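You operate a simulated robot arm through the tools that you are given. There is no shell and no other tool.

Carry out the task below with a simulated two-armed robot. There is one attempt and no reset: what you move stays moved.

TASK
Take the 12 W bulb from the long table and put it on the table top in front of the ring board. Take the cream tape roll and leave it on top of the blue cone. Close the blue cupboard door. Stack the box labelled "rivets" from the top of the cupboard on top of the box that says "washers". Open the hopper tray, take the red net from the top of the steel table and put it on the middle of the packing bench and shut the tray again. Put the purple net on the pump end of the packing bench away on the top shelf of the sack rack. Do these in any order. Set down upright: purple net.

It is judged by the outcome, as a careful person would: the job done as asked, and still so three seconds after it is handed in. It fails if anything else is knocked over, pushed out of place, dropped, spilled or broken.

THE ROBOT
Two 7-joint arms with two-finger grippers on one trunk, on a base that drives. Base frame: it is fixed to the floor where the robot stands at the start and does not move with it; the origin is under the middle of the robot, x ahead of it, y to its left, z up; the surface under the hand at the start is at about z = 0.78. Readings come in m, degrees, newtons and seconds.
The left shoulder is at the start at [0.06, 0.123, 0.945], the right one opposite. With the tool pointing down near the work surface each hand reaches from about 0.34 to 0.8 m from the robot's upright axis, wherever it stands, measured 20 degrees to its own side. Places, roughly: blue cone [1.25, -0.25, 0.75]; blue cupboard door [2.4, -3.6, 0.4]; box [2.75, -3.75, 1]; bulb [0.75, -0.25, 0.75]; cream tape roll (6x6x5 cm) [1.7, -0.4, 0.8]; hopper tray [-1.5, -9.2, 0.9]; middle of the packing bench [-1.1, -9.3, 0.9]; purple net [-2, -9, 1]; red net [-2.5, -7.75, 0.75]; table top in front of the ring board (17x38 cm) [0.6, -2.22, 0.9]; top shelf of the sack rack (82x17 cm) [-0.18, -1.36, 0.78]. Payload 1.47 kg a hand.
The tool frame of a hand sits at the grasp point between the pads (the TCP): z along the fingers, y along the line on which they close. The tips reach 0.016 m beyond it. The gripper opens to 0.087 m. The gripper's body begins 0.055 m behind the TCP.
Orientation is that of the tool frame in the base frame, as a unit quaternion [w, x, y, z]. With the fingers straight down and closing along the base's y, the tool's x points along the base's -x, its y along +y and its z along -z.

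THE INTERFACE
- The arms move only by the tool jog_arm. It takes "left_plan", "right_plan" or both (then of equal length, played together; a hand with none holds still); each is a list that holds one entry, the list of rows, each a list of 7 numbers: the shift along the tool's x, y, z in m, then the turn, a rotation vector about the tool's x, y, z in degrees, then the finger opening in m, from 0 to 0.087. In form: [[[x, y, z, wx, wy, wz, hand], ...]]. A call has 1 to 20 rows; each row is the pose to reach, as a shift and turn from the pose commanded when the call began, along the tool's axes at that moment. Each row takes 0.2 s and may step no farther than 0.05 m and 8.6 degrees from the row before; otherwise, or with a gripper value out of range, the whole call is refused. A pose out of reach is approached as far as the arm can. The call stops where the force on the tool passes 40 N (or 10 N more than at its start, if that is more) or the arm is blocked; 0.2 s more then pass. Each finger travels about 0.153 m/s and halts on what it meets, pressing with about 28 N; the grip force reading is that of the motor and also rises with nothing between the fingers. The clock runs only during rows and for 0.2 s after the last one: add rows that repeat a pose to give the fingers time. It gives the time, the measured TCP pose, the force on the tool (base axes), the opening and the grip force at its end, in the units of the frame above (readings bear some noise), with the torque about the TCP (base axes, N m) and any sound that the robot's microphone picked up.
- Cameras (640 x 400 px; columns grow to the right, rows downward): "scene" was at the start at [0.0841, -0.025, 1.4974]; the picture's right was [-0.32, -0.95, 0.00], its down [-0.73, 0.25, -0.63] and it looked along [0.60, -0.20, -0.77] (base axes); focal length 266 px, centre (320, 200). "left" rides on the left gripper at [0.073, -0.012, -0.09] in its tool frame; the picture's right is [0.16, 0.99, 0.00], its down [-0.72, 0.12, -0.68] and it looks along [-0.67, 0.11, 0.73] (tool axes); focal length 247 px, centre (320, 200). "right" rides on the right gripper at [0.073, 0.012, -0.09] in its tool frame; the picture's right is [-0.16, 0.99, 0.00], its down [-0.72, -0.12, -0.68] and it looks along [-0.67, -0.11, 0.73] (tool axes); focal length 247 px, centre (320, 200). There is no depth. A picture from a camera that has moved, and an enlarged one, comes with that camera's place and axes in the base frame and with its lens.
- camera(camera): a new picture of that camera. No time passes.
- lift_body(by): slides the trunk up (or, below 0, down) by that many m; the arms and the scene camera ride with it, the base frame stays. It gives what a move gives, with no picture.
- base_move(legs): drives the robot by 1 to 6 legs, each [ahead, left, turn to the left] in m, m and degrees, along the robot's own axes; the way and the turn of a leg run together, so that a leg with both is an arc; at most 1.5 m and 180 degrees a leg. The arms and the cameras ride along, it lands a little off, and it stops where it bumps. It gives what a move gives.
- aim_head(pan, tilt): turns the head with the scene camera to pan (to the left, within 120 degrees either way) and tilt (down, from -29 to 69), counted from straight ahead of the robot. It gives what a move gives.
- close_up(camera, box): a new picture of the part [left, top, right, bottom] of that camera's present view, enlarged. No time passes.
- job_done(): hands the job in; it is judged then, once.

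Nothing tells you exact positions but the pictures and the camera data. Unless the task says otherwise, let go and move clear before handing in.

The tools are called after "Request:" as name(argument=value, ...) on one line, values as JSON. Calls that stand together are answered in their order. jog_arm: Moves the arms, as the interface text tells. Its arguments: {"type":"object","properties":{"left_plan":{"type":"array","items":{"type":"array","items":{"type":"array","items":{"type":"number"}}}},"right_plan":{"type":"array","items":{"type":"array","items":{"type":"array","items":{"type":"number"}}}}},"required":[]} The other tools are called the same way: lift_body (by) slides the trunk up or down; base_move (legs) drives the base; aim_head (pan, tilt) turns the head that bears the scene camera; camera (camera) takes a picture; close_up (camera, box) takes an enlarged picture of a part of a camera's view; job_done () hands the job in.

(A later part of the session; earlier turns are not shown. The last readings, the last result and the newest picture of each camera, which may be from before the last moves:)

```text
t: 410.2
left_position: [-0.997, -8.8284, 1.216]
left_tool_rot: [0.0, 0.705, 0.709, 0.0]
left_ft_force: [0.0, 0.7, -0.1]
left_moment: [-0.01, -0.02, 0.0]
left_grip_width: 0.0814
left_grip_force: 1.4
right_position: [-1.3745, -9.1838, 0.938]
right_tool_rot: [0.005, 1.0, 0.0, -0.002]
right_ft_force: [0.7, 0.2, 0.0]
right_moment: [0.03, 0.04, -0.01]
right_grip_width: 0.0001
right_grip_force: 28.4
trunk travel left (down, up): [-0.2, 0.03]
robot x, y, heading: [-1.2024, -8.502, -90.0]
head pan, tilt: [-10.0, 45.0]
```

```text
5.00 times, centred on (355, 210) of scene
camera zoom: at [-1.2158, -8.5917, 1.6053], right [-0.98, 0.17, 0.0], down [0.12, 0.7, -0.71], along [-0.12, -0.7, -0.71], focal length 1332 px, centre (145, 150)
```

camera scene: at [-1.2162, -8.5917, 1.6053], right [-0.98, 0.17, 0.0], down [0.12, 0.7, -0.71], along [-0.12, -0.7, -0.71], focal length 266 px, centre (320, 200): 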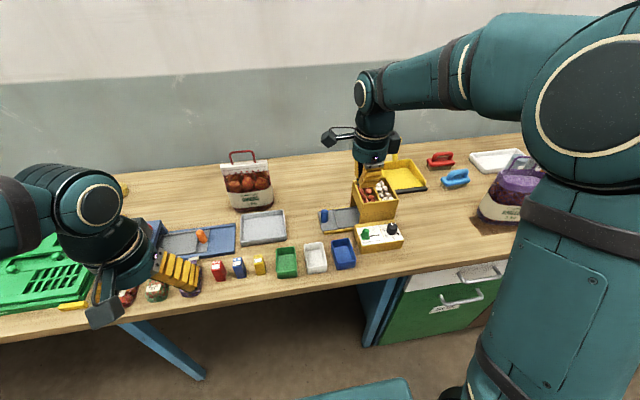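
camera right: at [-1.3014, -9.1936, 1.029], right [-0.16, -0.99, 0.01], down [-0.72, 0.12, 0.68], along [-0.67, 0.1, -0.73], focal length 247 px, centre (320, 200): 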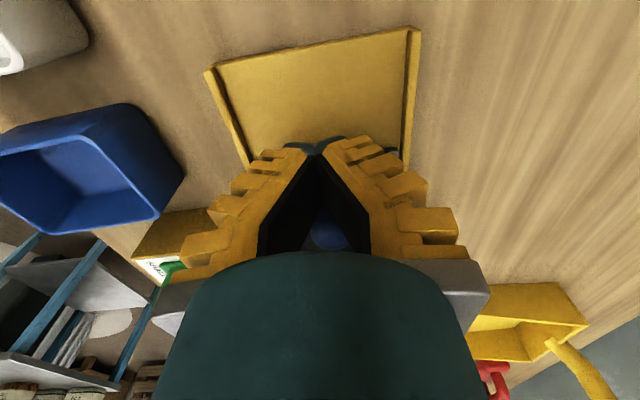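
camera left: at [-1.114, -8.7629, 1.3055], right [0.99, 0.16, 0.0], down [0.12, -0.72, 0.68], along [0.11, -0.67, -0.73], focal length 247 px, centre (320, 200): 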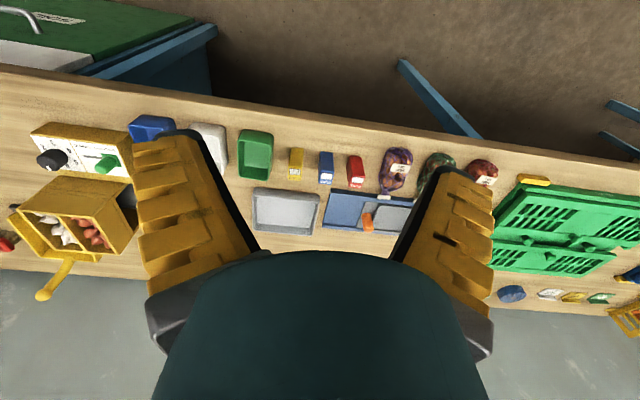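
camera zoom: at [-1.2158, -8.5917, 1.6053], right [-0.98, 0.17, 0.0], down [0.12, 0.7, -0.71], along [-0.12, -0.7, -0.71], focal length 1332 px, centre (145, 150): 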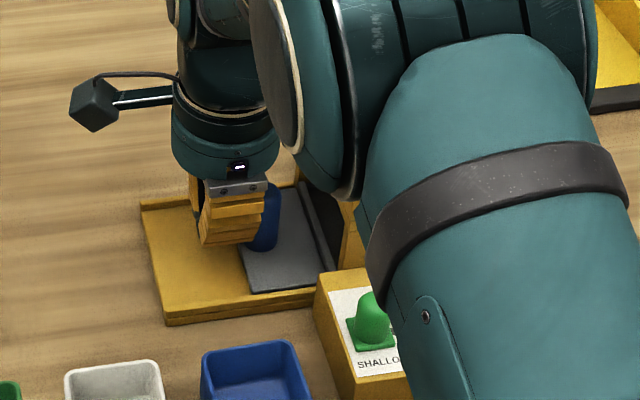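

Request:
jog_arm(right_plan=[[[-0.003, 0, 0, 0, 0, 0, 0.0], [-0.006, 0, 0, 0, 0, 0, 0.0], [-0.006, 0, 0, 0, 0, 0, 0.0]]])

Request:
close_up(camera="scene", box=[310, 170, 400, 250])

```text
t: 411.0
left_position: [-0.9952, -8.8293, 1.2168]
left_tool_rot: [-0.001, 0.705, 0.71, -0.001]
left_ft_force: [-0.6, -0.6, -0.3]
left_moment: [0.01, 0.02, 0.01]
left_grip_width: 0.0819
left_grip_force: 1.3
right_position: [-1.3776, -9.1825, 0.939]
right_tool_rot: [0.006, 1.0, 0.001, 0.0]
right_ft_force: [12.3, 1.7, -2.4]
right_moment: [0.05, -0.08, 0.07]
right_grip_width: 0.0001
right_grip_force: 27.9
trunk travel left (down, up): [-0.2, 0.03]
robot x, y, heading: [-1.2029, -8.5029, -90.2]
head pan, tilt: [-10.0, 45.0]
```

```text
5.00 times, centred on (355, 210) of scene
camera zoom: at [-1.2143, -8.5918, 1.6053], right [-0.98, 0.17, 0.0], down [0.12, 0.7, -0.71], along [-0.12, -0.7, -0.71], focal length 1332 px, centre (145, 150)
```

zoom: 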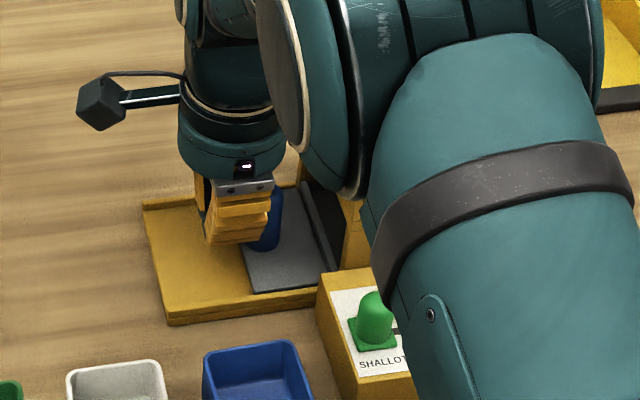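

The tray hit its closed stop (12 N). Backing off, lifting and checking.

Request:
jog_arm(right_plan=[[[0.01, 0, 0, 0, 0, 0, 0.0], [0.025, 0, 0, 0, 0, 0, 0.0], [0.03, 0, -0.04, 0, 0, 0, 0.0], [0.03, 0, -0.08, 0, 0, 0, 0.0], [0.03, -0.03, -0.12, 0, 0, 0, 0.0], [0.02, -0.06, -0.16, 0, 0, 0, 0.02], [0.01, -0.09, -0.2, 0, 0, 0, 0.05], [-0.02, -0.12, -0.23, 0, 0, 0, 0.087], [-0.05, -0.15, -0.26, 0, 0, 0, 0.087], [-0.08, -0.18, -0.28, 0, 0, 0, 0.087]]])

Request:
camera(camera="scene")

Request:
close_up(camera="scene", box=[290, 150, 430, 260])

```text
refused: row 6 steps farther than a row can; nothing moved
```

```text
taken
camera scene: at [-1.2143, -8.5918, 1.6053], right [-0.98, 0.17, 0.0], down [0.12, 0.7, -0.71], along [-0.12, -0.7, -0.71], focal length 266 px, centre (320, 200)
```

scene: 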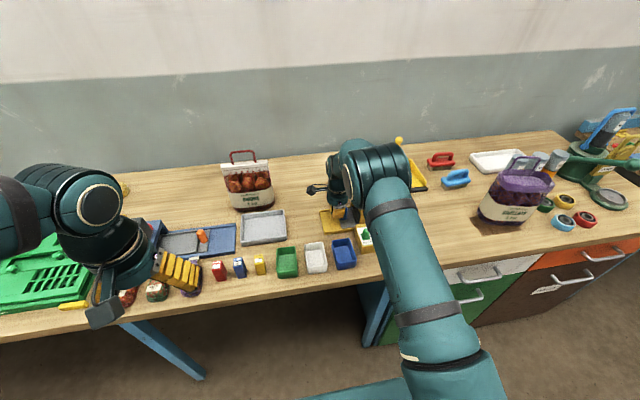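

```text
3.64 times, centred on (360, 205) of scene
camera zoom: at [-1.2143, -8.5918, 1.6053], right [-0.98, 0.17, 0.0], down [0.12, 0.7, -0.71], along [-0.12, -0.7, -0.71], focal length 969 px, centre (174, 182)
```

zoom: 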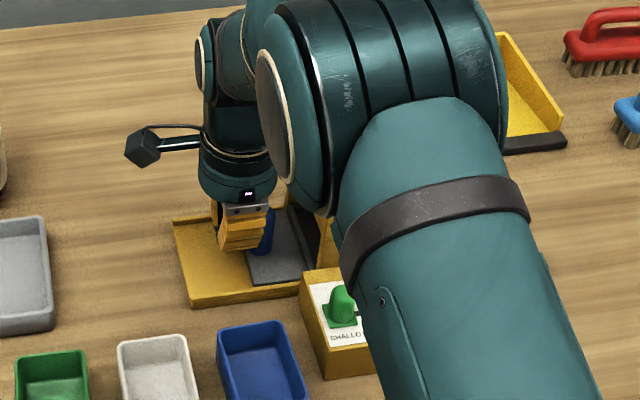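

Request:
jog_arm(right_plan=[[[0.01, 0, 0, 0, 0, 0, 0.0], [0.025, 0, 0, 0, 0, 0, 0.0], [0.03, 0, -0.04, 0, 0, 0, 0.0], [0.03, 0, -0.08, 0, 0, 0, 0.0], [0.03, -0.02, -0.12, 0, 0, 0, 0.0], [0.025, -0.04, -0.16, 0, 0, 0, 0.02], [0.02, -0.06, -0.2, 0, 0, 0, 0.05], [0.0, -0.09, -0.23, 0, 0, 0, 0.087], [-0.02, -0.12, -0.26, 0, 0, 0, 0.087], [-0.05, -0.15, -0.28, 0, 0, 0, 0.087]]])

Request:
camera(camera="scene")

Request:
close_up(camera="scene", box=[290, 150, 430, 260])

```text
t: 413.2
left_position: [-0.9977, -8.8272, 1.2163]
left_tool_rot: [0.0, 0.706, 0.709, -0.001]
left_ft_force: [-1.0, 0.7, 0.1]
left_moment: [-0.03, -0.04, 0.0]
left_grip_width: 0.0816
left_grip_force: 1.0
right_position: [-1.4316, -9.027, 1.2186]
right_tool_rot: [0.007, 1.0, 0.0, 0.0]
right_ft_force: [-0.2, 0.6, 0.1]
right_moment: [-0.01, -0.03, -0.03]
right_grip_width: 0.0868
right_grip_force: 0.1
trunk travel left (down, up): [-0.2, 0.03]
robot x, y, heading: [-1.2013, -8.5024, -90.3]
head pan, tilt: [-10.0, 45.0]
```

```text
taken
camera scene: at [-1.2177, -8.5901, 1.6054], right [-0.98, 0.17, 0.0], down [0.12, 0.7, -0.71], along [-0.12, -0.7, -0.71], focal length 266 px, centre (320, 200)
```

scene: 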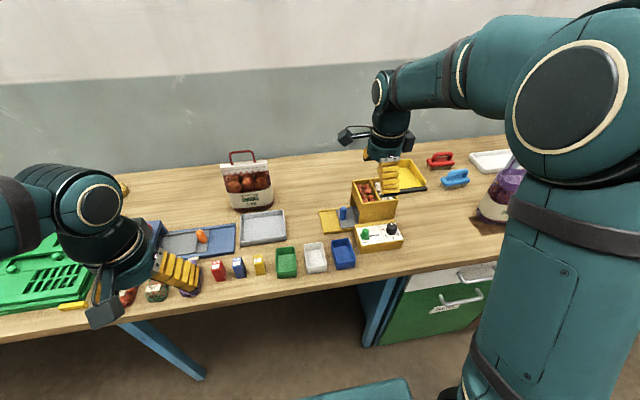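

```text
3.64 times, centred on (360, 205) of scene
camera zoom: at [-1.2177, -8.5901, 1.6054], right [-0.98, 0.17, 0.0], down [0.12, 0.7, -0.71], along [-0.12, -0.7, -0.71], focal length 969 px, centre (174, 182)
```

zoom: 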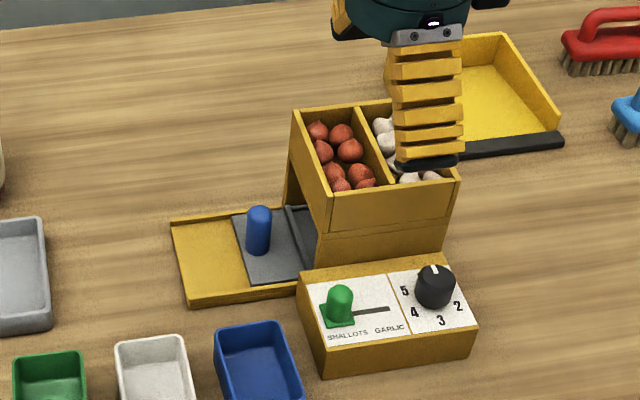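

The tray is shut again. Now the purple net at the pump end: retracting the right hand and moving west along the bench.

Request:
jog_arm(right_plan=[[[0, -0.04, -0.01, 0, 0, 0, 0.087], [0, -0.08, -0.02, 0, 0, 0, 0.087], [0, -0.12, -0.02, 0, 0, 0, 0.087], [0, -0.16, -0.02, 0, 0, 0, 0.087]]])

Request:
base_move(legs=[[-0.1, 0, 0.2], [0, -0.55, 0]])

Request:
aim_head(pan=-10, tilt=40)

Request:
camera(camera="scene")

Request:
camera(camera="right")

```text
t: 414.2
left_position: [-0.9974, -8.8266, 1.2171]
left_tool_rot: [-0.001, 0.705, 0.709, -0.001]
left_ft_force: [0.3, 0.3, -0.2]
left_moment: [-0.02, -0.02, 0.03]
left_grip_width: 0.0814
left_grip_force: 1.0
right_position: [-1.432, -8.8681, 1.2352]
right_tool_rot: [0.007, 1.0, 0.0, 0.0]
right_ft_force: [0.4, 0.7, 0.3]
right_moment: [0.0, -0.01, -0.01]
right_grip_width: 0.087
right_grip_force: 0.1
trunk travel left (down, up): [-0.2, 0.03]
robot x, y, heading: [-1.204, -8.5011, -90.1]
head pan, tilt: [-10.0, 45.0]
```

```text
t: 420.3
left_position: [-1.5514, -8.729, 1.2173]
left_tool_rot: [0.0, 0.703, 0.711, -0.001]
left_ft_force: [-0.1, 0.2, -0.1]
left_moment: [-0.03, -0.01, 0.0]
left_grip_width: 0.0818
left_grip_force: 0.9
right_position: [-1.9842, -8.7721, 1.2344]
right_tool_rot: [0.006, 1.0, 0.002, 0.001]
right_ft_force: [0.9, 0.4, 0.0]
right_moment: [0.02, 0.01, 0.02]
right_grip_width: 0.0871
right_grip_force: 0.1
trunk travel left (down, up): [-0.2, 0.03]
robot x, y, heading: [-1.7568, -8.4055, -89.7]
head pan, tilt: [-10.0, 45.0]
```

```text
t: 420.9
left_position: [-1.5506, -8.7292, 1.2178]
left_tool_rot: [-0.001, 0.703, 0.711, 0.0]
left_ft_force: [0.6, -0.7, 0.4]
left_moment: [0.02, 0.02, 0.0]
left_grip_width: 0.0818
left_grip_force: 0.5
right_position: [-1.9836, -8.7723, 1.2352]
right_tool_rot: [0.005, 1.0, 0.003, -0.001]
right_ft_force: [0.4, 0.9, -0.5]
right_moment: [-0.02, -0.01, -0.01]
right_grip_width: 0.0872
right_grip_force: 0.2
trunk travel left (down, up): [-0.2, 0.03]
robot x, y, heading: [-1.7592, -8.404, -89.7]
head pan, tilt: [-10.0, 40.0]
```

```text
taken
camera scene: at [-1.7714, -8.4969, 1.6125], right [-0.99, 0.17, 0.0], down [0.11, 0.63, -0.77], along [-0.13, -0.75, -0.64], focal length 266 px, centre (320, 200)
```

scene: 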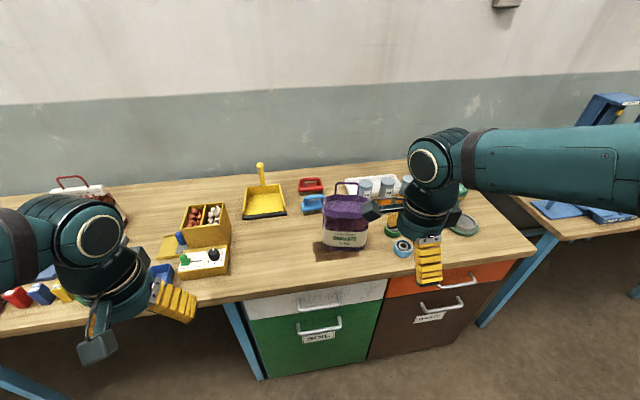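

```text
taken
camera right: at [-1.9111, -8.7822, 1.3256], right [-0.15, -0.99, 0.01], down [-0.72, 0.12, 0.68], along [-0.67, 0.09, -0.73], focal length 247 px, centre (320, 200)
```

right: 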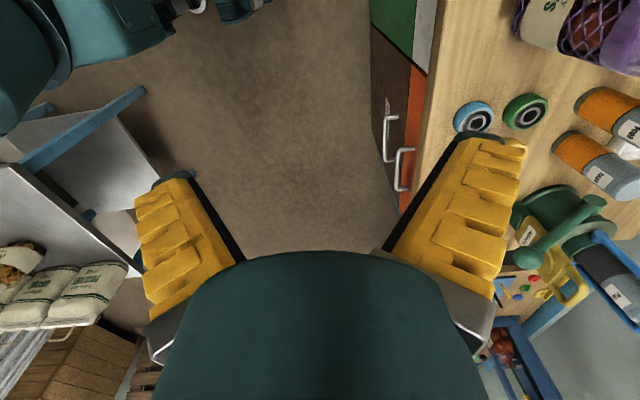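

Request:
close_up(camera="scene", box=[290, 150, 430, 280])

Request:
close_up(camera="right", box=[430, 0, 640, 150])

Request:
camera(camera="left")

```text
3.08 times, centred on (360, 215) of scene
camera zoom: at [-1.7714, -8.4969, 1.6125], right [-0.99, 0.17, 0.0], down [0.11, 0.63, -0.77], along [-0.13, -0.75, -0.64], focal length 820 px, centre (197, 154)
```

zoom: 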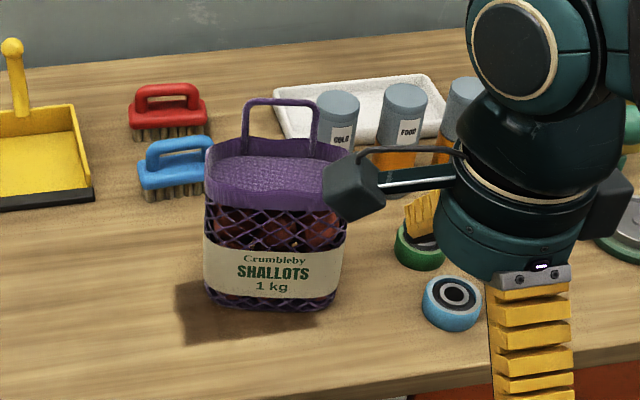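

```text
2.67 times, centred on (535, 75) of right
camera zoom: at [-1.9111, -8.7822, 1.3256], right [-0.15, -0.99, 0.01], down [-0.72, 0.12, 0.68], along [-0.67, 0.09, -0.73], focal length 659 px, centre (-253, 533)
```

zoom: 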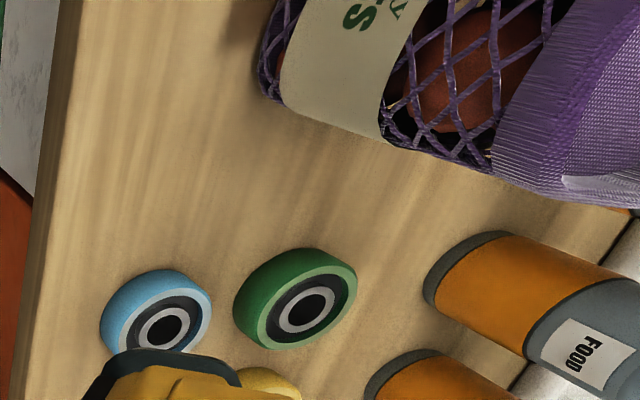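

```text
taken
camera left: at [-1.5632, -8.6569, 1.3056], right [0.99, 0.17, 0.0], down [0.12, -0.72, 0.68], along [0.11, -0.67, -0.73], focal length 247 px, centre (320, 200)
```

left: 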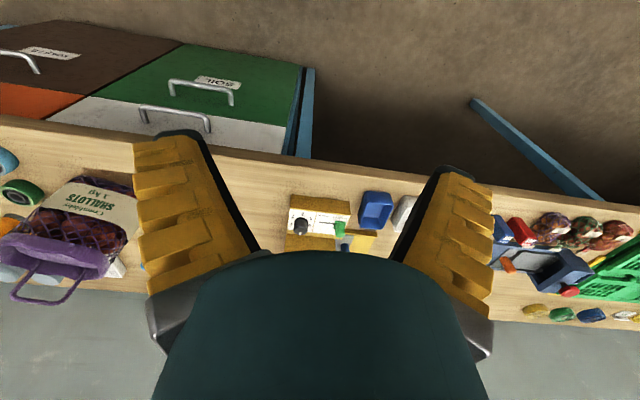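

The purple net (1 kg, loop handle) stands rotated ~13° at ≈(-1.96, -9.11), loop top z≈1.14. I'll bring the right hand above it, turned by 13°, for a closer look.

Request:
jog_arm(right_plan=[[[0.003, 0.04, -0.01, 0, 0, 3, 0.087], [0.006, 0.085, -0.02, 0, 0, 6, 0.087], [0.01, 0.13, -0.03, 0, 0, 9, 0.087], [0.013, 0.175, -0.04, 0, 0, 12, 0.087], [0.016, 0.22, -0.045, 0, 0, 13.3, 0.087], [0.019, 0.265, -0.045, 0, 0, 13.3, 0.087], [0.022, 0.305, -0.045, 0, 0, 13.3, 0.087], [0.0236, 0.335, -0.045, 0, 0, 13.3, 0.087], [0.0236, 0.335, -0.045, 0, 0, 13.3, 0.087]]])

Request:
camera(camera="right")

Request:
close_up(camera="scene", box=[290, 130, 410, 270])

```text
t: 422.9
left_position: [-1.5496, -8.7272, 1.2158]
left_tool_rot: [-0.001, 0.704, 0.71, 0.0]
left_ft_force: [0.5, 0.6, 0.9]
left_moment: [-0.02, 0.01, -0.02]
left_grip_width: 0.0818
left_grip_force: 0.8
right_position: [-1.9592, -9.1062, 1.2837]
right_tool_rot: [0.006, 0.994, -0.113, 0.001]
right_ft_force: [-0.3, 0.1, 1.1]
right_moment: [-0.05, 0.0, 0.01]
right_grip_width: 0.087
right_grip_force: 0.0
trunk travel left (down, up): [-0.2, 0.03]
robot x, y, heading: [-1.758, -8.3985, -89.6]
head pan, tilt: [-10.0, 40.0]
```

```text
taken
camera right: at [-1.8905, -9.132, 1.375], right [-0.38, -0.93, 0.01], down [-0.68, 0.28, 0.68], along [-0.63, 0.25, -0.74], focal length 247 px, centre (320, 200)
```

right: 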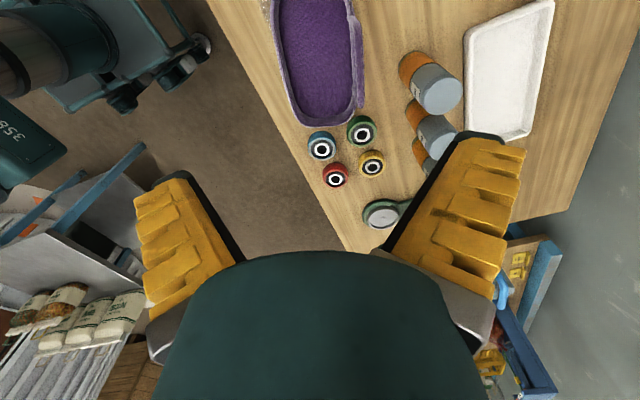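

```text
2.86 times, centred on (350, 200) of scene
camera zoom: at [-1.7714, -8.4952, 1.6127], right [-0.99, 0.17, 0.0], down [0.11, 0.63, -0.77], along [-0.13, -0.76, -0.64], focal length 761 px, centre (234, 200)
```

zoom: 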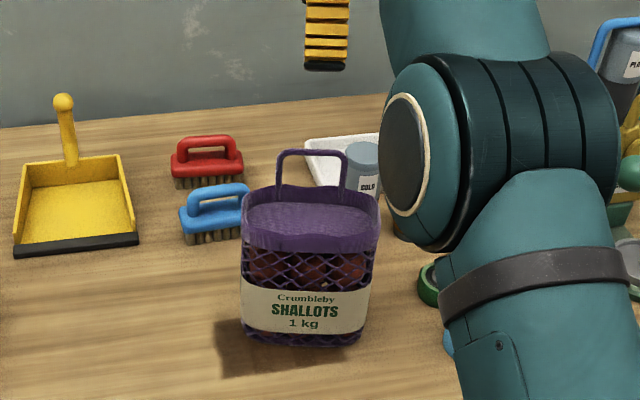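

The net is basket-like with a loop handle at its back rim. I'll look closer at the loop from above.

Request:
close_up(camera="right", box=[250, 0, 390, 140])

Request:
close_up(camera="scene", box=[320, 175, 370, 225])

Request:
close_up(camera="left", box=[0, 150, 150, 310])

```text
2.86 times, centred on (320, 70) of right
camera zoom: at [-1.8905, -9.132, 1.375], right [-0.38, -0.93, 0.01], down [-0.68, 0.28, 0.68], along [-0.63, 0.25, -0.74], focal length 706 px, centre (320, 571)
```

zoom: 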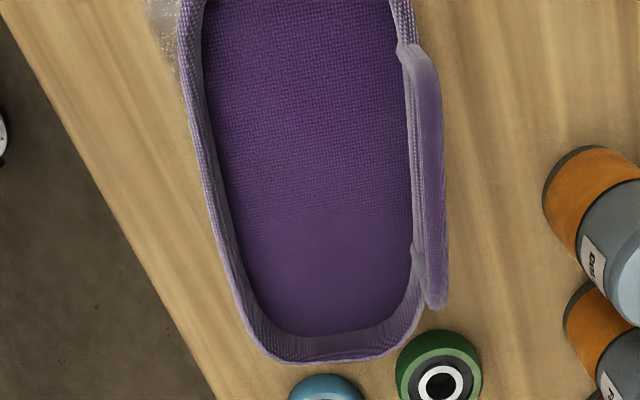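

```text
8.00 times, centred on (345, 200) of scene
camera zoom: at [-1.7714, -8.4952, 1.6127], right [-0.99, 0.17, 0.0], down [0.11, 0.63, -0.77], along [-0.13, -0.76, -0.64], focal length 2132 px, centre (120, 200)
```

zoom: 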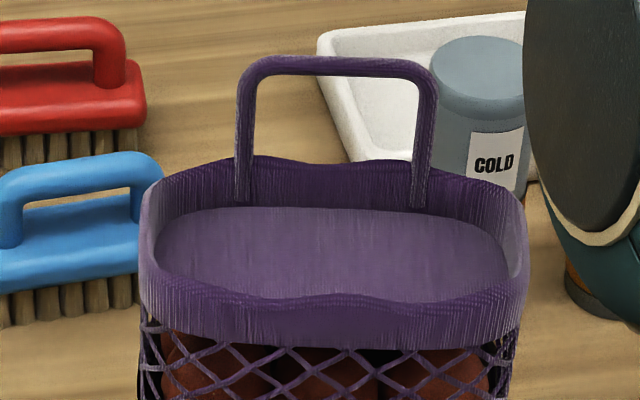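

```text
2.50 times, centred on (75, 230) of left
camera zoom: at [-1.5633, -8.6556, 1.306], right [0.99, 0.17, 0.0], down [0.12, -0.72, 0.68], along [0.11, -0.67, -0.73], focal length 617 px, centre (932, 125)
```

zoom: 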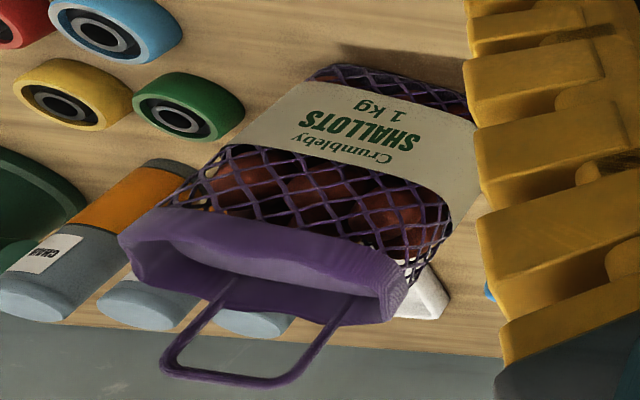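

The loop is ≈8 cm wide, top z≈1.118, centred at (-1.967, -9.142). I'll squeeze it by its two legs (closing along its width), which keeps the net level: turning the hand by -90°.

Request:
jog_arm(right_plan=[[[0, 0.01, 0, 0, 0, -8, 0.087], [0, 0.02, 0, 0, 0, -16, 0.087], [0, 0.03, 0, 0, 0, -24, 0.087], [0, 0.037, 0, 0, 0, -32, 0.087], [0, 0.037, 0, 0, 0, -40, 0.087], [0, 0.037, 0, 0, 0, -48, 0.087], [0, 0.037, 0, 0, 0, -56, 0.087], [0, 0.037, 0, 0, 0, -64, 0.087], [0, 0.037, 0, 0, 0, -72, 0.087], [0, 0.037, 0, 0, 0, -80, 0.087], [0, 0.037, 0, 0, 0, -88, 0.087], [0, 0.037, 0, 0, 0, -90, 0.087], [0, 0.037, 0, 0, 0, -90, 0.087]]])

Request:
camera(camera="right")

Request:
close_up(camera="right", box=[240, 0, 400, 160])

```text
t: 425.7
left_position: [-1.5517, -8.7273, 1.2183]
left_tool_rot: [0.0, 0.704, 0.71, 0.0]
left_ft_force: [0.0, 0.5, -0.8]
left_moment: [-0.01, -0.01, -0.01]
left_grip_width: 0.0818
left_grip_force: 0.5
right_position: [-1.971, -9.1128, 1.2774]
right_tool_rot: [0.005, 0.783, 0.622, -0.005]
right_ft_force: [-0.7, 0.4, 0.0]
right_moment: [-0.02, 0.0, 0.0]
right_grip_width: 0.0868
right_grip_force: 0.0
right hand out of reach, approached as far as the arm can: row 1, 2, 3, 4, 5, 6, 7, 8, 9, 10, 11, 12, 13
trunk travel left (down, up): [-0.2, 0.03]
robot x, y, heading: [-1.7602, -8.4011, -89.7]
head pan, tilt: [-10.0, 40.0]
```

```text
taken
camera right: at [-1.9434, -9.0434, 1.3669], right [0.93, -0.38, 0.0], down [-0.27, -0.67, 0.69], along [-0.26, -0.64, -0.72], focal length 247 px, centre (320, 200)
```

right: 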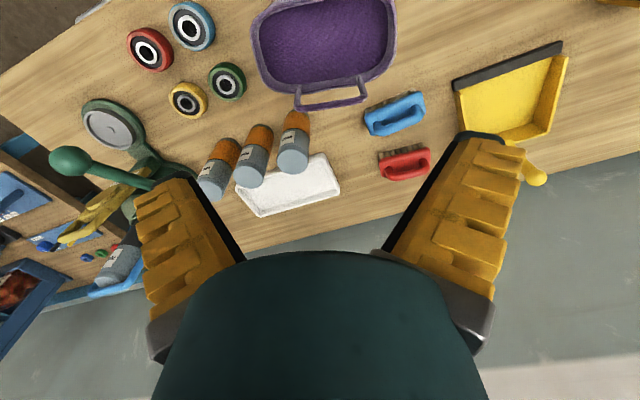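

```text
2.50 times, centred on (320, 80) of right
camera zoom: at [-1.9434, -9.0434, 1.3669], right [0.93, -0.38, 0.0], down [-0.27, -0.67, 0.69], along [-0.26, -0.64, -0.72], focal length 617 px, centre (320, 500)
```

zoom: 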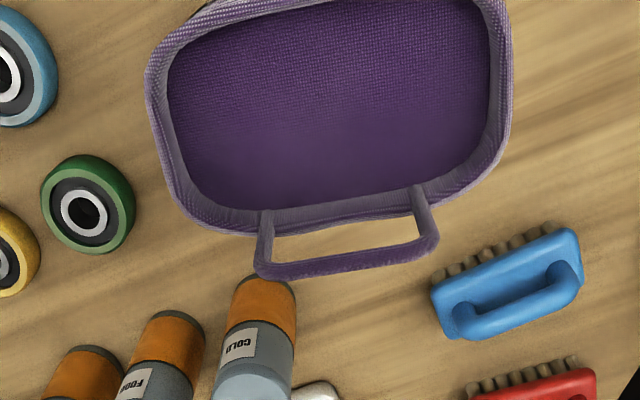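

Reach limit; moving the base 8 cm closer, then centring over the loop.

Request:
base_move(legs=[[0.08, 0, 0]])

Request:
jog_arm(right_plan=[[[0.02, 0.0, 0.02, 0, 0, 0, 0.087], [0.04, 0.0, 0.05, 0, 0, 0, 0.087], [0.04, 0.0, 0.09, 0, 0, 0, 0.087], [0.04, 0.0, 0.09, 0, 0, 0, 0.087]]])

Request:
camera(camera="right")

Request:
close_up(camera="scene", box=[290, 130, 430, 270])

```text
t: 426.8
left_position: [-1.5501, -8.8096, 1.2167]
left_tool_rot: [0.0, 0.702, 0.712, 0.0]
left_ft_force: [1.2, 0.0, -0.6]
left_moment: [0.02, -0.01, -0.01]
left_grip_width: 0.0816
left_grip_force: 1.5
right_position: [-1.9706, -9.197, 1.2746]
right_tool_rot: [0.004, 0.783, 0.622, -0.004]
right_ft_force: [0.5, -1.0, -0.5]
right_moment: [0.0, -0.01, 0.0]
right_grip_width: 0.0871
right_grip_force: 0.2
trunk travel left (down, up): [-0.2, 0.03]
robot x, y, heading: [-1.7583, -8.4841, -89.8]
head pan, tilt: [-10.0, 40.0]
```

```text
t: 427.8
left_position: [-1.5496, -8.8083, 1.2172]
left_tool_rot: [0.0, 0.703, 0.711, -0.001]
left_ft_force: [0.3, -0.1, -0.1]
left_moment: [-0.01, -0.02, 0.0]
left_grip_width: 0.0819
left_grip_force: 1.4
right_position: [-1.9613, -9.158, 1.1846]
right_tool_rot: [0.005, 0.783, 0.623, -0.004]
right_ft_force: [0.5, -0.1, -0.5]
right_moment: [-0.04, 0.04, -0.02]
right_grip_width: 0.0869
right_grip_force: 0.1
trunk travel left (down, up): [-0.2, 0.03]
robot x, y, heading: [-1.7598, -8.4817, -89.7]
head pan, tilt: [-10.0, 40.0]
```

```text
taken
camera right: at [-1.9324, -9.0875, 1.2745], right [0.93, -0.38, 0.0], down [-0.27, -0.67, 0.69], along [-0.26, -0.64, -0.72], focal length 247 px, centre (320, 200)
```

right: 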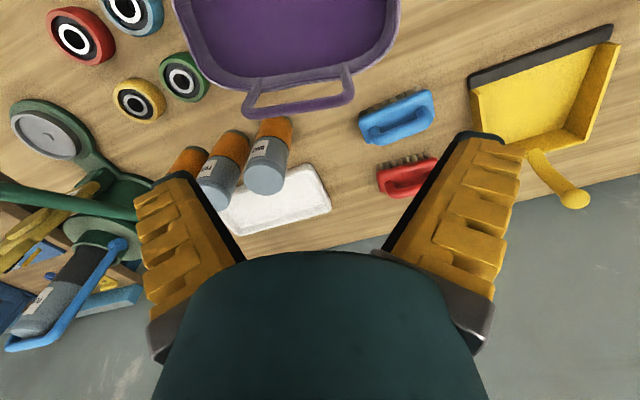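

```text
2.86 times, centred on (360, 200) of scene
camera zoom: at [-1.7707, -8.576, 1.6126], right [-0.99, 0.17, 0.0], down [0.11, 0.63, -0.77], along [-0.13, -0.76, -0.64], focal length 761 px, centre (206, 200)
```

zoom: 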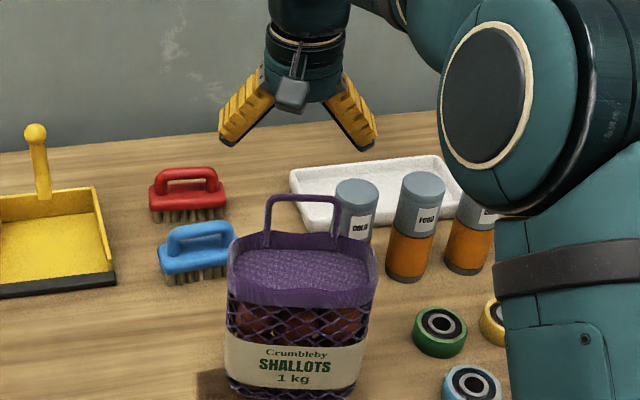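

Centring over the loop and coming down to just above it.

Request:
jog_arm(right_plan=[[[0.008, -0.006, 0.0, 0, 0, 0, 0.087], [0.0163, -0.0117, 0.015, 0, 0, 0, 0.087], [0.0163, -0.0117, 0.03, 0, 0, 0, 0.087], [0.0163, -0.0117, 0.03, 0, 0, 0, 0.087]]])

Request:
camera(camera="right")

Request:
close_up(camera="scene", box=[290, 150, 430, 270])

```text
t: 428.8
left_position: [-1.5488, -8.8076, 1.2162]
left_tool_rot: [-0.001, 0.702, 0.712, 0.0]
left_ft_force: [0.9, -0.8, -0.4]
left_moment: [-0.03, -0.02, 0.01]
left_grip_width: 0.0818
left_grip_force: 0.3
right_position: [-1.9683, -9.1395, 1.1546]
right_tool_rot: [0.005, 0.782, 0.623, -0.004]
right_ft_force: [0.4, 0.0, -0.1]
right_moment: [-0.01, 0.01, -0.04]
right_grip_width: 0.0867
right_grip_force: 0.1
trunk travel left (down, up): [-0.2, 0.03]
robot x, y, heading: [-1.761, -8.4833, -89.7]
head pan, tilt: [-10.0, 40.0]
```

```text
taken
camera right: at [-1.9411, -9.0694, 1.2445], right [0.93, -0.38, 0.0], down [-0.27, -0.67, 0.69], along [-0.26, -0.64, -0.72], focal length 247 px, centre (320, 200)
```

right: 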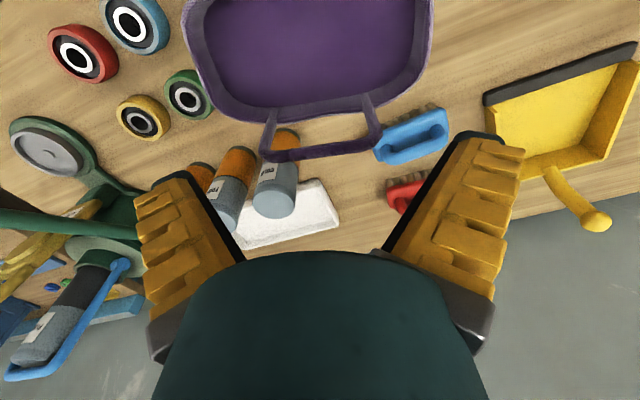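

```text
3.33 times, centred on (360, 210) of scene
camera zoom: at [-1.7708, -8.5759, 1.6126], right [-0.99, 0.17, 0.0], down [0.11, 0.63, -0.77], along [-0.13, -0.76, -0.64], focal length 888 px, centre (187, 167)
```

zoom: 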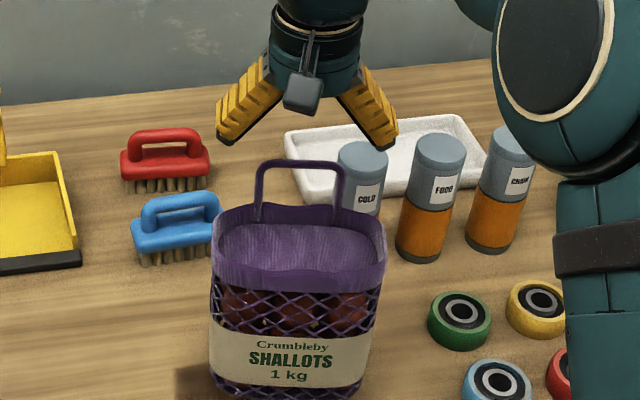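

Aligned. Descending around the loop and closing on its legs.

Request:
jog_arm(right_plan=[[[0, 0, 0.02, 0, 0, 0, 0.087], [0, 0, 0.04, 0, 0, 0, 0.087], [0, 0, 0.052, 0, 0, 0, 0.087], [0, 0, 0.052, 0, 0, 0, 0.087]]])

Request:
camera(camera="right")

Request:
close_up(camera="scene", box=[290, 150, 430, 270])

```text
t: 429.8
left_position: [-1.5498, -8.8084, 1.2165]
left_tool_rot: [0.0, 0.703, 0.711, -0.002]
left_ft_force: [0.6, -0.6, -0.5]
left_moment: [0.01, 0.01, 0.03]
left_grip_width: 0.0819
left_grip_force: 1.3
right_position: [-1.9676, -9.1407, 1.1015]
right_tool_rot: [0.004, 0.782, 0.623, -0.005]
right_ft_force: [0.0, -0.4, -0.1]
right_moment: [-0.03, 0.0, 0.01]
right_grip_width: 0.087
right_grip_force: 0.2
trunk travel left (down, up): [-0.2, 0.03]
robot x, y, heading: [-1.7578, -8.4827, -89.7]
head pan, tilt: [-10.0, 40.0]
```

```text
taken
camera right: at [-1.9412, -9.07, 1.1922], right [0.93, -0.38, 0.0], down [-0.27, -0.67, 0.69], along [-0.26, -0.64, -0.72], focal length 247 px, centre (320, 200)
```

right: 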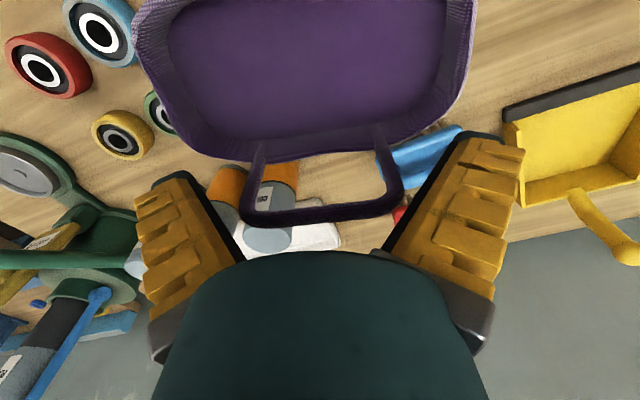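

```text
3.33 times, centred on (360, 210) of scene
camera zoom: at [-1.7709, -8.5761, 1.6126], right [-0.99, 0.17, 0.0], down [0.11, 0.63, -0.77], along [-0.13, -0.76, -0.64], focal length 888 px, centre (187, 167)
```

zoom: 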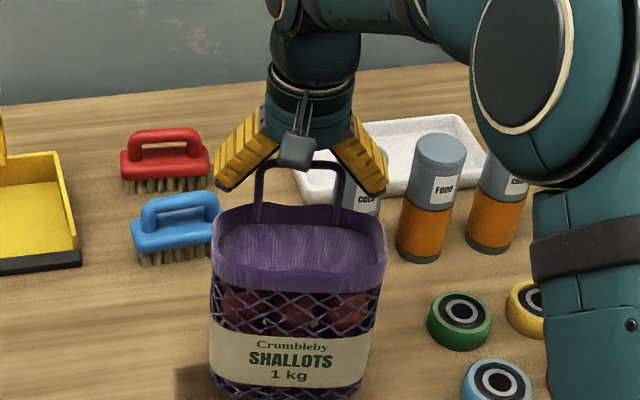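

The loop sits between the fingers. Closing.

Request:
jog_arm(right_plan=[[[0, 0, 0, 0, 0, 0, 0.075], [0, 0, 0, 0, 0, 0, 0.065], [0, 0, 0, 0, 0, 0, 0.05], [0, 0, 0, 0, 0, 0, 0.04], [0, 0, 0, 0, 0, 0, 0.04]]])

Request:
camera(camera="right")

Request:
close_up(camera="scene", box=[290, 150, 430, 270])

```text
t: 431.0
left_position: [-1.5504, -8.8078, 1.2172]
left_tool_rot: [-0.001, 0.703, 0.711, -0.001]
left_ft_force: [-0.2, -0.2, 0.4]
left_moment: [-0.01, 0.0, -0.04]
left_grip_width: 0.0816
left_grip_force: 1.1
right_position: [-1.969, -9.1399, 1.1013]
right_tool_rot: [0.005, 0.783, 0.623, -0.004]
right_ft_force: [-3.7, 0.6, 0.8]
right_moment: [0.26, 0.01, 0.14]
right_grip_width: 0.0768
right_grip_force: 27.3
trunk travel left (down, up): [-0.2, 0.03]
robot x, y, heading: [-1.7602, -8.4789, -89.6]
head pan, tilt: [-10.0, 40.0]
```

```text
taken
camera right: at [-1.9418, -9.0701, 1.1922], right [0.93, -0.38, 0.0], down [-0.27, -0.67, 0.69], along [-0.26, -0.64, -0.72], focal length 247 px, centre (320, 200)
```

right: 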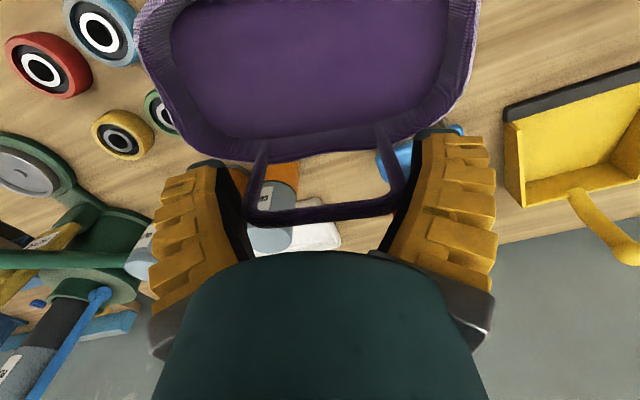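

```text
3.33 times, centred on (360, 210) of scene
camera zoom: at [-1.7714, -8.5762, 1.6125], right [-0.99, 0.17, 0.0], down [0.11, 0.63, -0.77], along [-0.13, -0.76, -0.64], focal length 888 px, centre (187, 167)
```

zoom: 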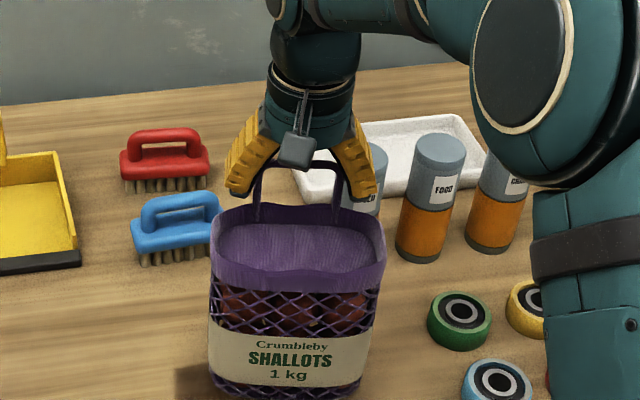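

Gripped (0.077 m, 27 N). Lifting a little to test.

Request:
jog_arm(right_plan=[[[0, 0, -0.01, 0, 0, 0, 0.03], [0, 0, -0.02, 0, 0, 0, 0.03], [0, 0, -0.03, 0, 0, 0, 0.03], [0, 0, -0.03, 0, 0, 0, 0.03], [0, 0, -0.03, 0, 0, 0, 0.03]]])

Request:
camera(camera="right")

Request:
close_up(camera="scene", box=[290, 150, 430, 290])

```text
t: 432.2
left_position: [-1.5489, -8.8101, 1.2173]
left_tool_rot: [-0.001, 0.703, 0.712, 0.0]
left_ft_force: [-0.1, 0.1, 0.1]
left_moment: [0.0, -0.01, 0.0]
left_grip_width: 0.0819
left_grip_force: 0.8
right_position: [-1.9689, -9.1393, 1.133]
right_tool_rot: [0.004, 0.783, 0.623, -0.003]
right_ft_force: [1.5, -0.2, -10.9]
right_moment: [-0.18, 0.04, -0.03]
right_grip_width: 0.0709
right_grip_force: 28.2
trunk travel left (down, up): [-0.2, 0.03]
robot x, y, heading: [-1.7597, -8.4844, -89.8]
head pan, tilt: [-10.0, 40.0]
```

```text
taken
camera right: at [-1.9411, -9.0702, 1.2223], right [0.93, -0.38, 0.0], down [-0.28, -0.67, 0.69], along [-0.26, -0.64, -0.73], focal length 247 px, centre (320, 200)
```

right: 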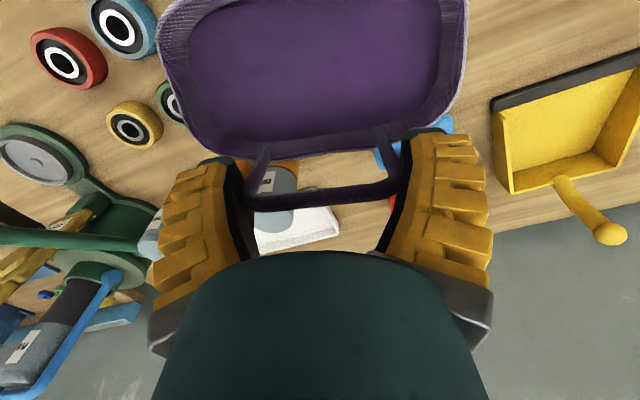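

```text
2.86 times, centred on (360, 220) of scene
camera zoom: at [-1.7712, -8.5771, 1.6124], right [-0.99, 0.17, 0.0], down [0.11, 0.63, -0.77], along [-0.13, -0.75, -0.64], focal length 761 px, centre (206, 143)
```

zoom: 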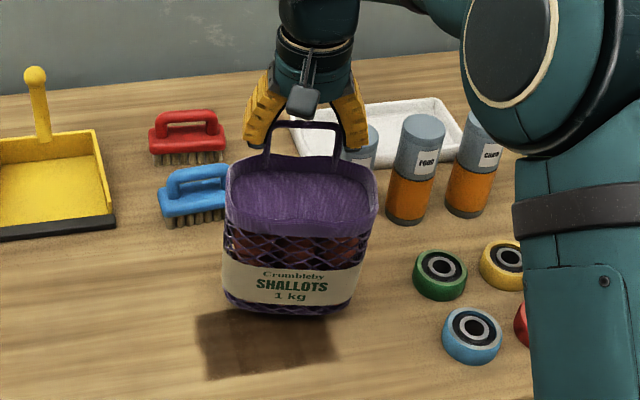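

It tilted and slid slightly in the grip; checking whether it is still slipping.

Request:
jog_arm(right_plan=[[[0, 0, 0, 0, 0, 0, 0.02], [0, 0, 0, 0, 0, 0, 0.02], [0, 0, 0, 0, 0, 0, 0.02], [0, 0, 0, 0, 0, 0, 0.02], [0, 0, 0, 0, 0, 0, 0.02]]])

Request:
camera(camera="right")

```text
t: 433.4
left_position: [-1.5506, -8.8099, 1.2165]
left_tool_rot: [-0.001, 0.703, 0.711, 0.0]
left_ft_force: [0.1, 0.5, 0.4]
left_moment: [-0.04, -0.03, 0.01]
left_grip_width: 0.0816
left_grip_force: 0.7
right_position: [-1.9695, -9.1408, 1.1311]
right_tool_rot: [0.005, 0.782, 0.623, -0.004]
right_ft_force: [-0.5, -0.3, -9.1]
right_moment: [-0.19, 0.06, 0.01]
right_grip_width: 0.0706
right_grip_force: 27.9
trunk travel left (down, up): [-0.2, 0.03]
robot x, y, heading: [-1.7597, -8.479, -89.9]
head pan, tilt: [-10.0, 40.0]
```

```text
taken
camera right: at [-1.9413, -9.0703, 1.2222], right [0.93, -0.38, 0.0], down [-0.27, -0.67, 0.69], along [-0.26, -0.64, -0.73], focal length 247 px, centre (320, 200)
```

right: 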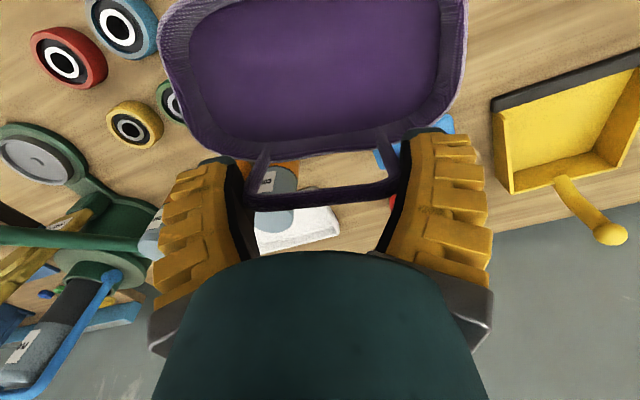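

The squeeze grip is marginal. I'll set the net back down and instead cage the loop's top bar between the fingers (closing across the loop).

Request:
jog_arm(right_plan=[[[0, 0, 0.01, 0, 0, 0, 0.02], [0, 0, 0.018, 0, 0, 0, 0.02], [0, 0, 0.018, 0, 0, 0, 0.02]]])

Request:
close_up(camera="scene", box=[290, 150, 430, 290])

```text
t: 434.2
left_position: [-1.5493, -8.8074, 1.2165]
left_tool_rot: [-0.001, 0.703, 0.711, 0.0]
left_ft_force: [0.7, -0.1, 0.2]
left_moment: [0.0, 0.02, -0.03]
left_grip_width: 0.0815
left_grip_force: 1.0
right_position: [-1.9681, -9.1402, 1.1176]
right_tool_rot: [0.005, 0.781, 0.624, -0.006]
right_ft_force: [1.0, -4.3, 13.4]
right_moment: [0.33, 1.26, 0.19]
right_grip_width: 0.0704
right_grip_force: 28.1
trunk travel left (down, up): [-0.2, 0.03]
robot x, y, heading: [-1.758, -8.4819, -89.6]
head pan, tilt: [-10.0, 40.0]
```

```text
2.86 times, centred on (360, 220) of scene
camera zoom: at [-1.7701, -8.5758, 1.6128], right [-0.99, 0.17, 0.0], down [0.11, 0.63, -0.77], along [-0.13, -0.76, -0.64], focal length 761 px, centre (206, 143)
```

zoom: 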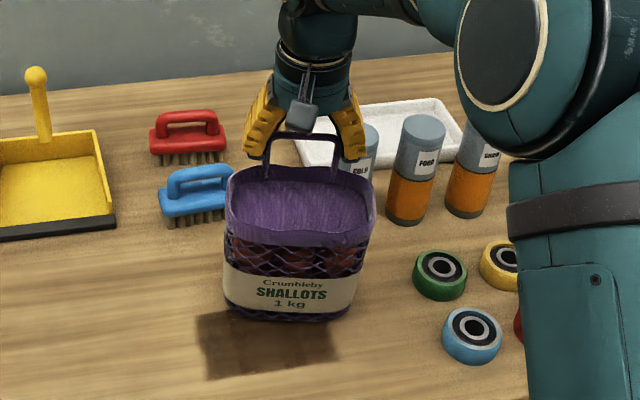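

Request:
jog_arm(right_plan=[[[0, 0, 0.002, 0, 0, 0, 0.03], [0, 0, 0.004, 0, 0, 0, 0.03], [0, 0, 0.004, 0, 0, 0, 0.03]]])

Request:
close_up(camera="scene", box=[290, 150, 430, 290])

Request:
camera(camera="right")

```text
t: 435.0
left_position: [-1.5474, -8.8069, 1.2169]
left_tool_rot: [-0.001, 0.703, 0.711, 0.0]
left_ft_force: [-0.6, -0.2, 0.1]
left_moment: [-0.01, 0.02, 0.0]
left_grip_width: 0.0819
left_grip_force: 1.0
right_position: [-1.9666, -9.1403, 1.1123]
right_tool_rot: [0.007, 0.782, 0.623, -0.006]
right_ft_force: [6.7, -9.7, 30.0]
right_moment: [-0.22, -0.36, 0.29]
right_grip_width: 0.0738
right_grip_force: 28.2
trunk travel left (down, up): [-0.2, 0.03]
robot x, y, heading: [-1.7579, -8.4821, -89.7]
head pan, tilt: [-10.0, 40.0]
```

```text
2.86 times, centred on (360, 220) of scene
camera zoom: at [-1.7688, -8.5748, 1.6127], right [-0.99, 0.17, 0.0], down [0.11, 0.63, -0.77], along [-0.13, -0.76, -0.64], focal length 761 px, centre (206, 143)
```

zoom: 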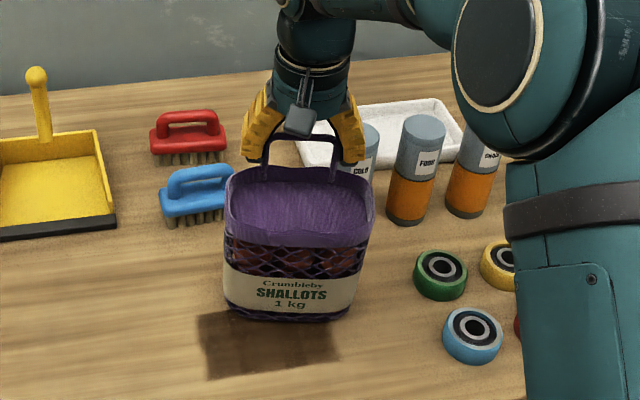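

```text
taken
camera right: at [-1.9386, -9.0696, 1.2024], right [0.93, -0.37, 0.01], down [-0.27, -0.67, 0.69], along [-0.26, -0.64, -0.72], focal length 247 px, centre (320, 200)
```

right: 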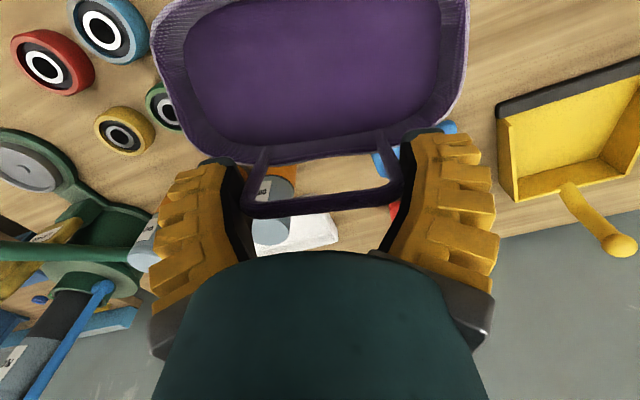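

Opening slowly to let the net settle on the bench.

Request:
jog_arm(right_plan=[[[0, 0, -0.001, 0, 0, 0, 0.055], [0, 0, -0.001, 0, 0, 0, 0.068], [0, 0, -0.001, 0, 0, 0, 0.075], [0, 0, -0.001, 0, 0, 0, 0.082], [0, 0, -0.001, 0, 0, 0, 0.087], [0, 0, -0.001, 0, 0, 0, 0.087]]])

Request:
close_up(camera="scene", box=[290, 150, 430, 290])

Request:
camera(camera="right")

```text
t: 436.4
left_position: [-1.5506, -8.8083, 1.2163]
left_tool_rot: [0.0, 0.703, 0.712, -0.001]
left_ft_force: [-0.4, 0.1, -0.4]
left_moment: [-0.01, 0.03, 0.02]
left_grip_width: 0.0819
left_grip_force: 1.1
right_position: [-1.9685, -9.1397, 1.1117]
right_tool_rot: [0.004, 0.782, 0.623, -0.004]
right_ft_force: [-0.5, -0.1, 0.2]
right_moment: [-0.03, -0.01, 0.01]
right_grip_width: 0.0869
right_grip_force: 0.0
trunk travel left (down, up): [-0.2, 0.03]
robot x, y, heading: [-1.7557, -8.4841, -89.8]
head pan, tilt: [-10.0, 40.0]
```

```text
2.86 times, centred on (360, 220) of scene
camera zoom: at [-1.7708, -8.5761, 1.6125], right [-0.99, 0.17, 0.0], down [0.11, 0.63, -0.77], along [-0.13, -0.76, -0.64], focal length 761 px, centre (206, 143)
```

zoom: 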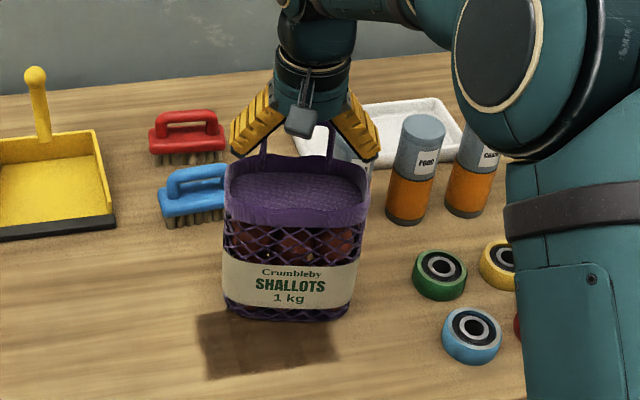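

```text
taken
camera right: at [-1.9412, -9.0698, 1.2013], right [0.93, -0.38, 0.0], down [-0.27, -0.67, 0.69], along [-0.26, -0.64, -0.73], focal length 247 px, centre (320, 200)
```

right: 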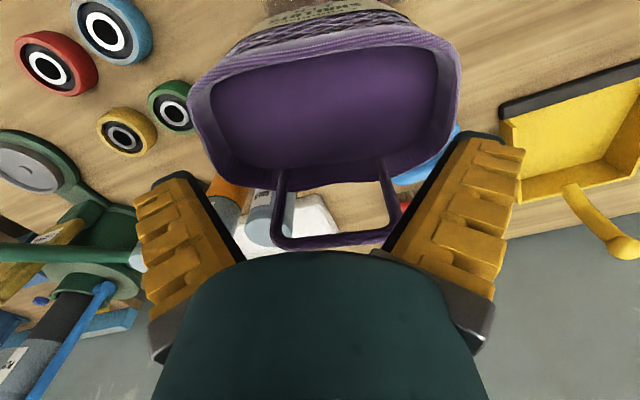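

Request:
jog_arm(right_plan=[[[0, 0, 0, 0, 0, 0, 0.087]]])

Request:
camera(camera="right")

Request:
close_up(camera="scene", box=[290, 150, 430, 290])

```text
t: 436.8
left_position: [-1.5512, -8.8096, 1.2169]
left_tool_rot: [-0.001, 0.703, 0.712, 0.0]
left_ft_force: [-0.5, 0.6, -0.1]
left_moment: [-0.02, 0.0, 0.04]
left_grip_width: 0.0816
left_grip_force: 0.7
right_position: [-1.9685, -9.1405, 1.1107]
right_tool_rot: [0.004, 0.783, 0.623, -0.004]
right_ft_force: [-0.2, -1.1, -0.3]
right_moment: [0.04, 0.0, 0.01]
right_grip_width: 0.087
right_grip_force: 0.0
trunk travel left (down, up): [-0.2, 0.03]
robot x, y, heading: [-1.7613, -8.4843, -89.8]
head pan, tilt: [-10.0, 40.0]
```

```text
taken
camera right: at [-1.9411, -9.0699, 1.2014], right [0.93, -0.38, 0.0], down [-0.27, -0.67, 0.69], along [-0.26, -0.64, -0.72], focal length 247 px, centre (320, 200)
```

right: 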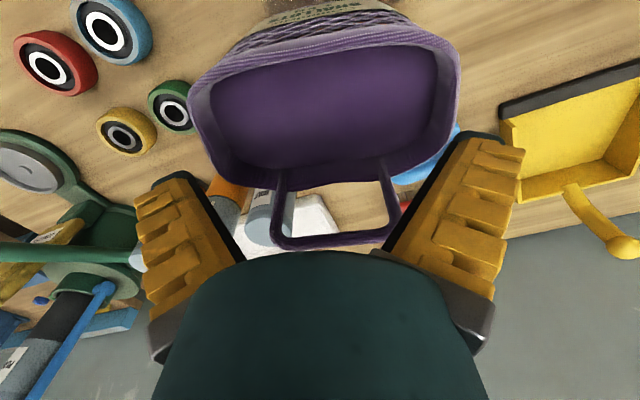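

```text
2.86 times, centred on (360, 220) of scene
camera zoom: at [-1.7708, -8.5762, 1.6125], right [-0.99, 0.17, 0.0], down [0.11, 0.63, -0.77], along [-0.13, -0.76, -0.64], focal length 761 px, centre (206, 143)
```

zoom: 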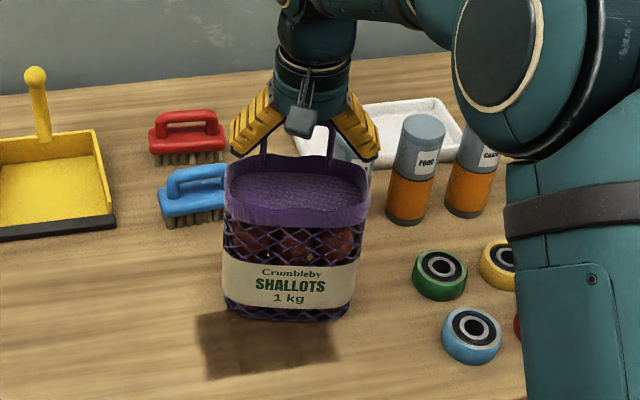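

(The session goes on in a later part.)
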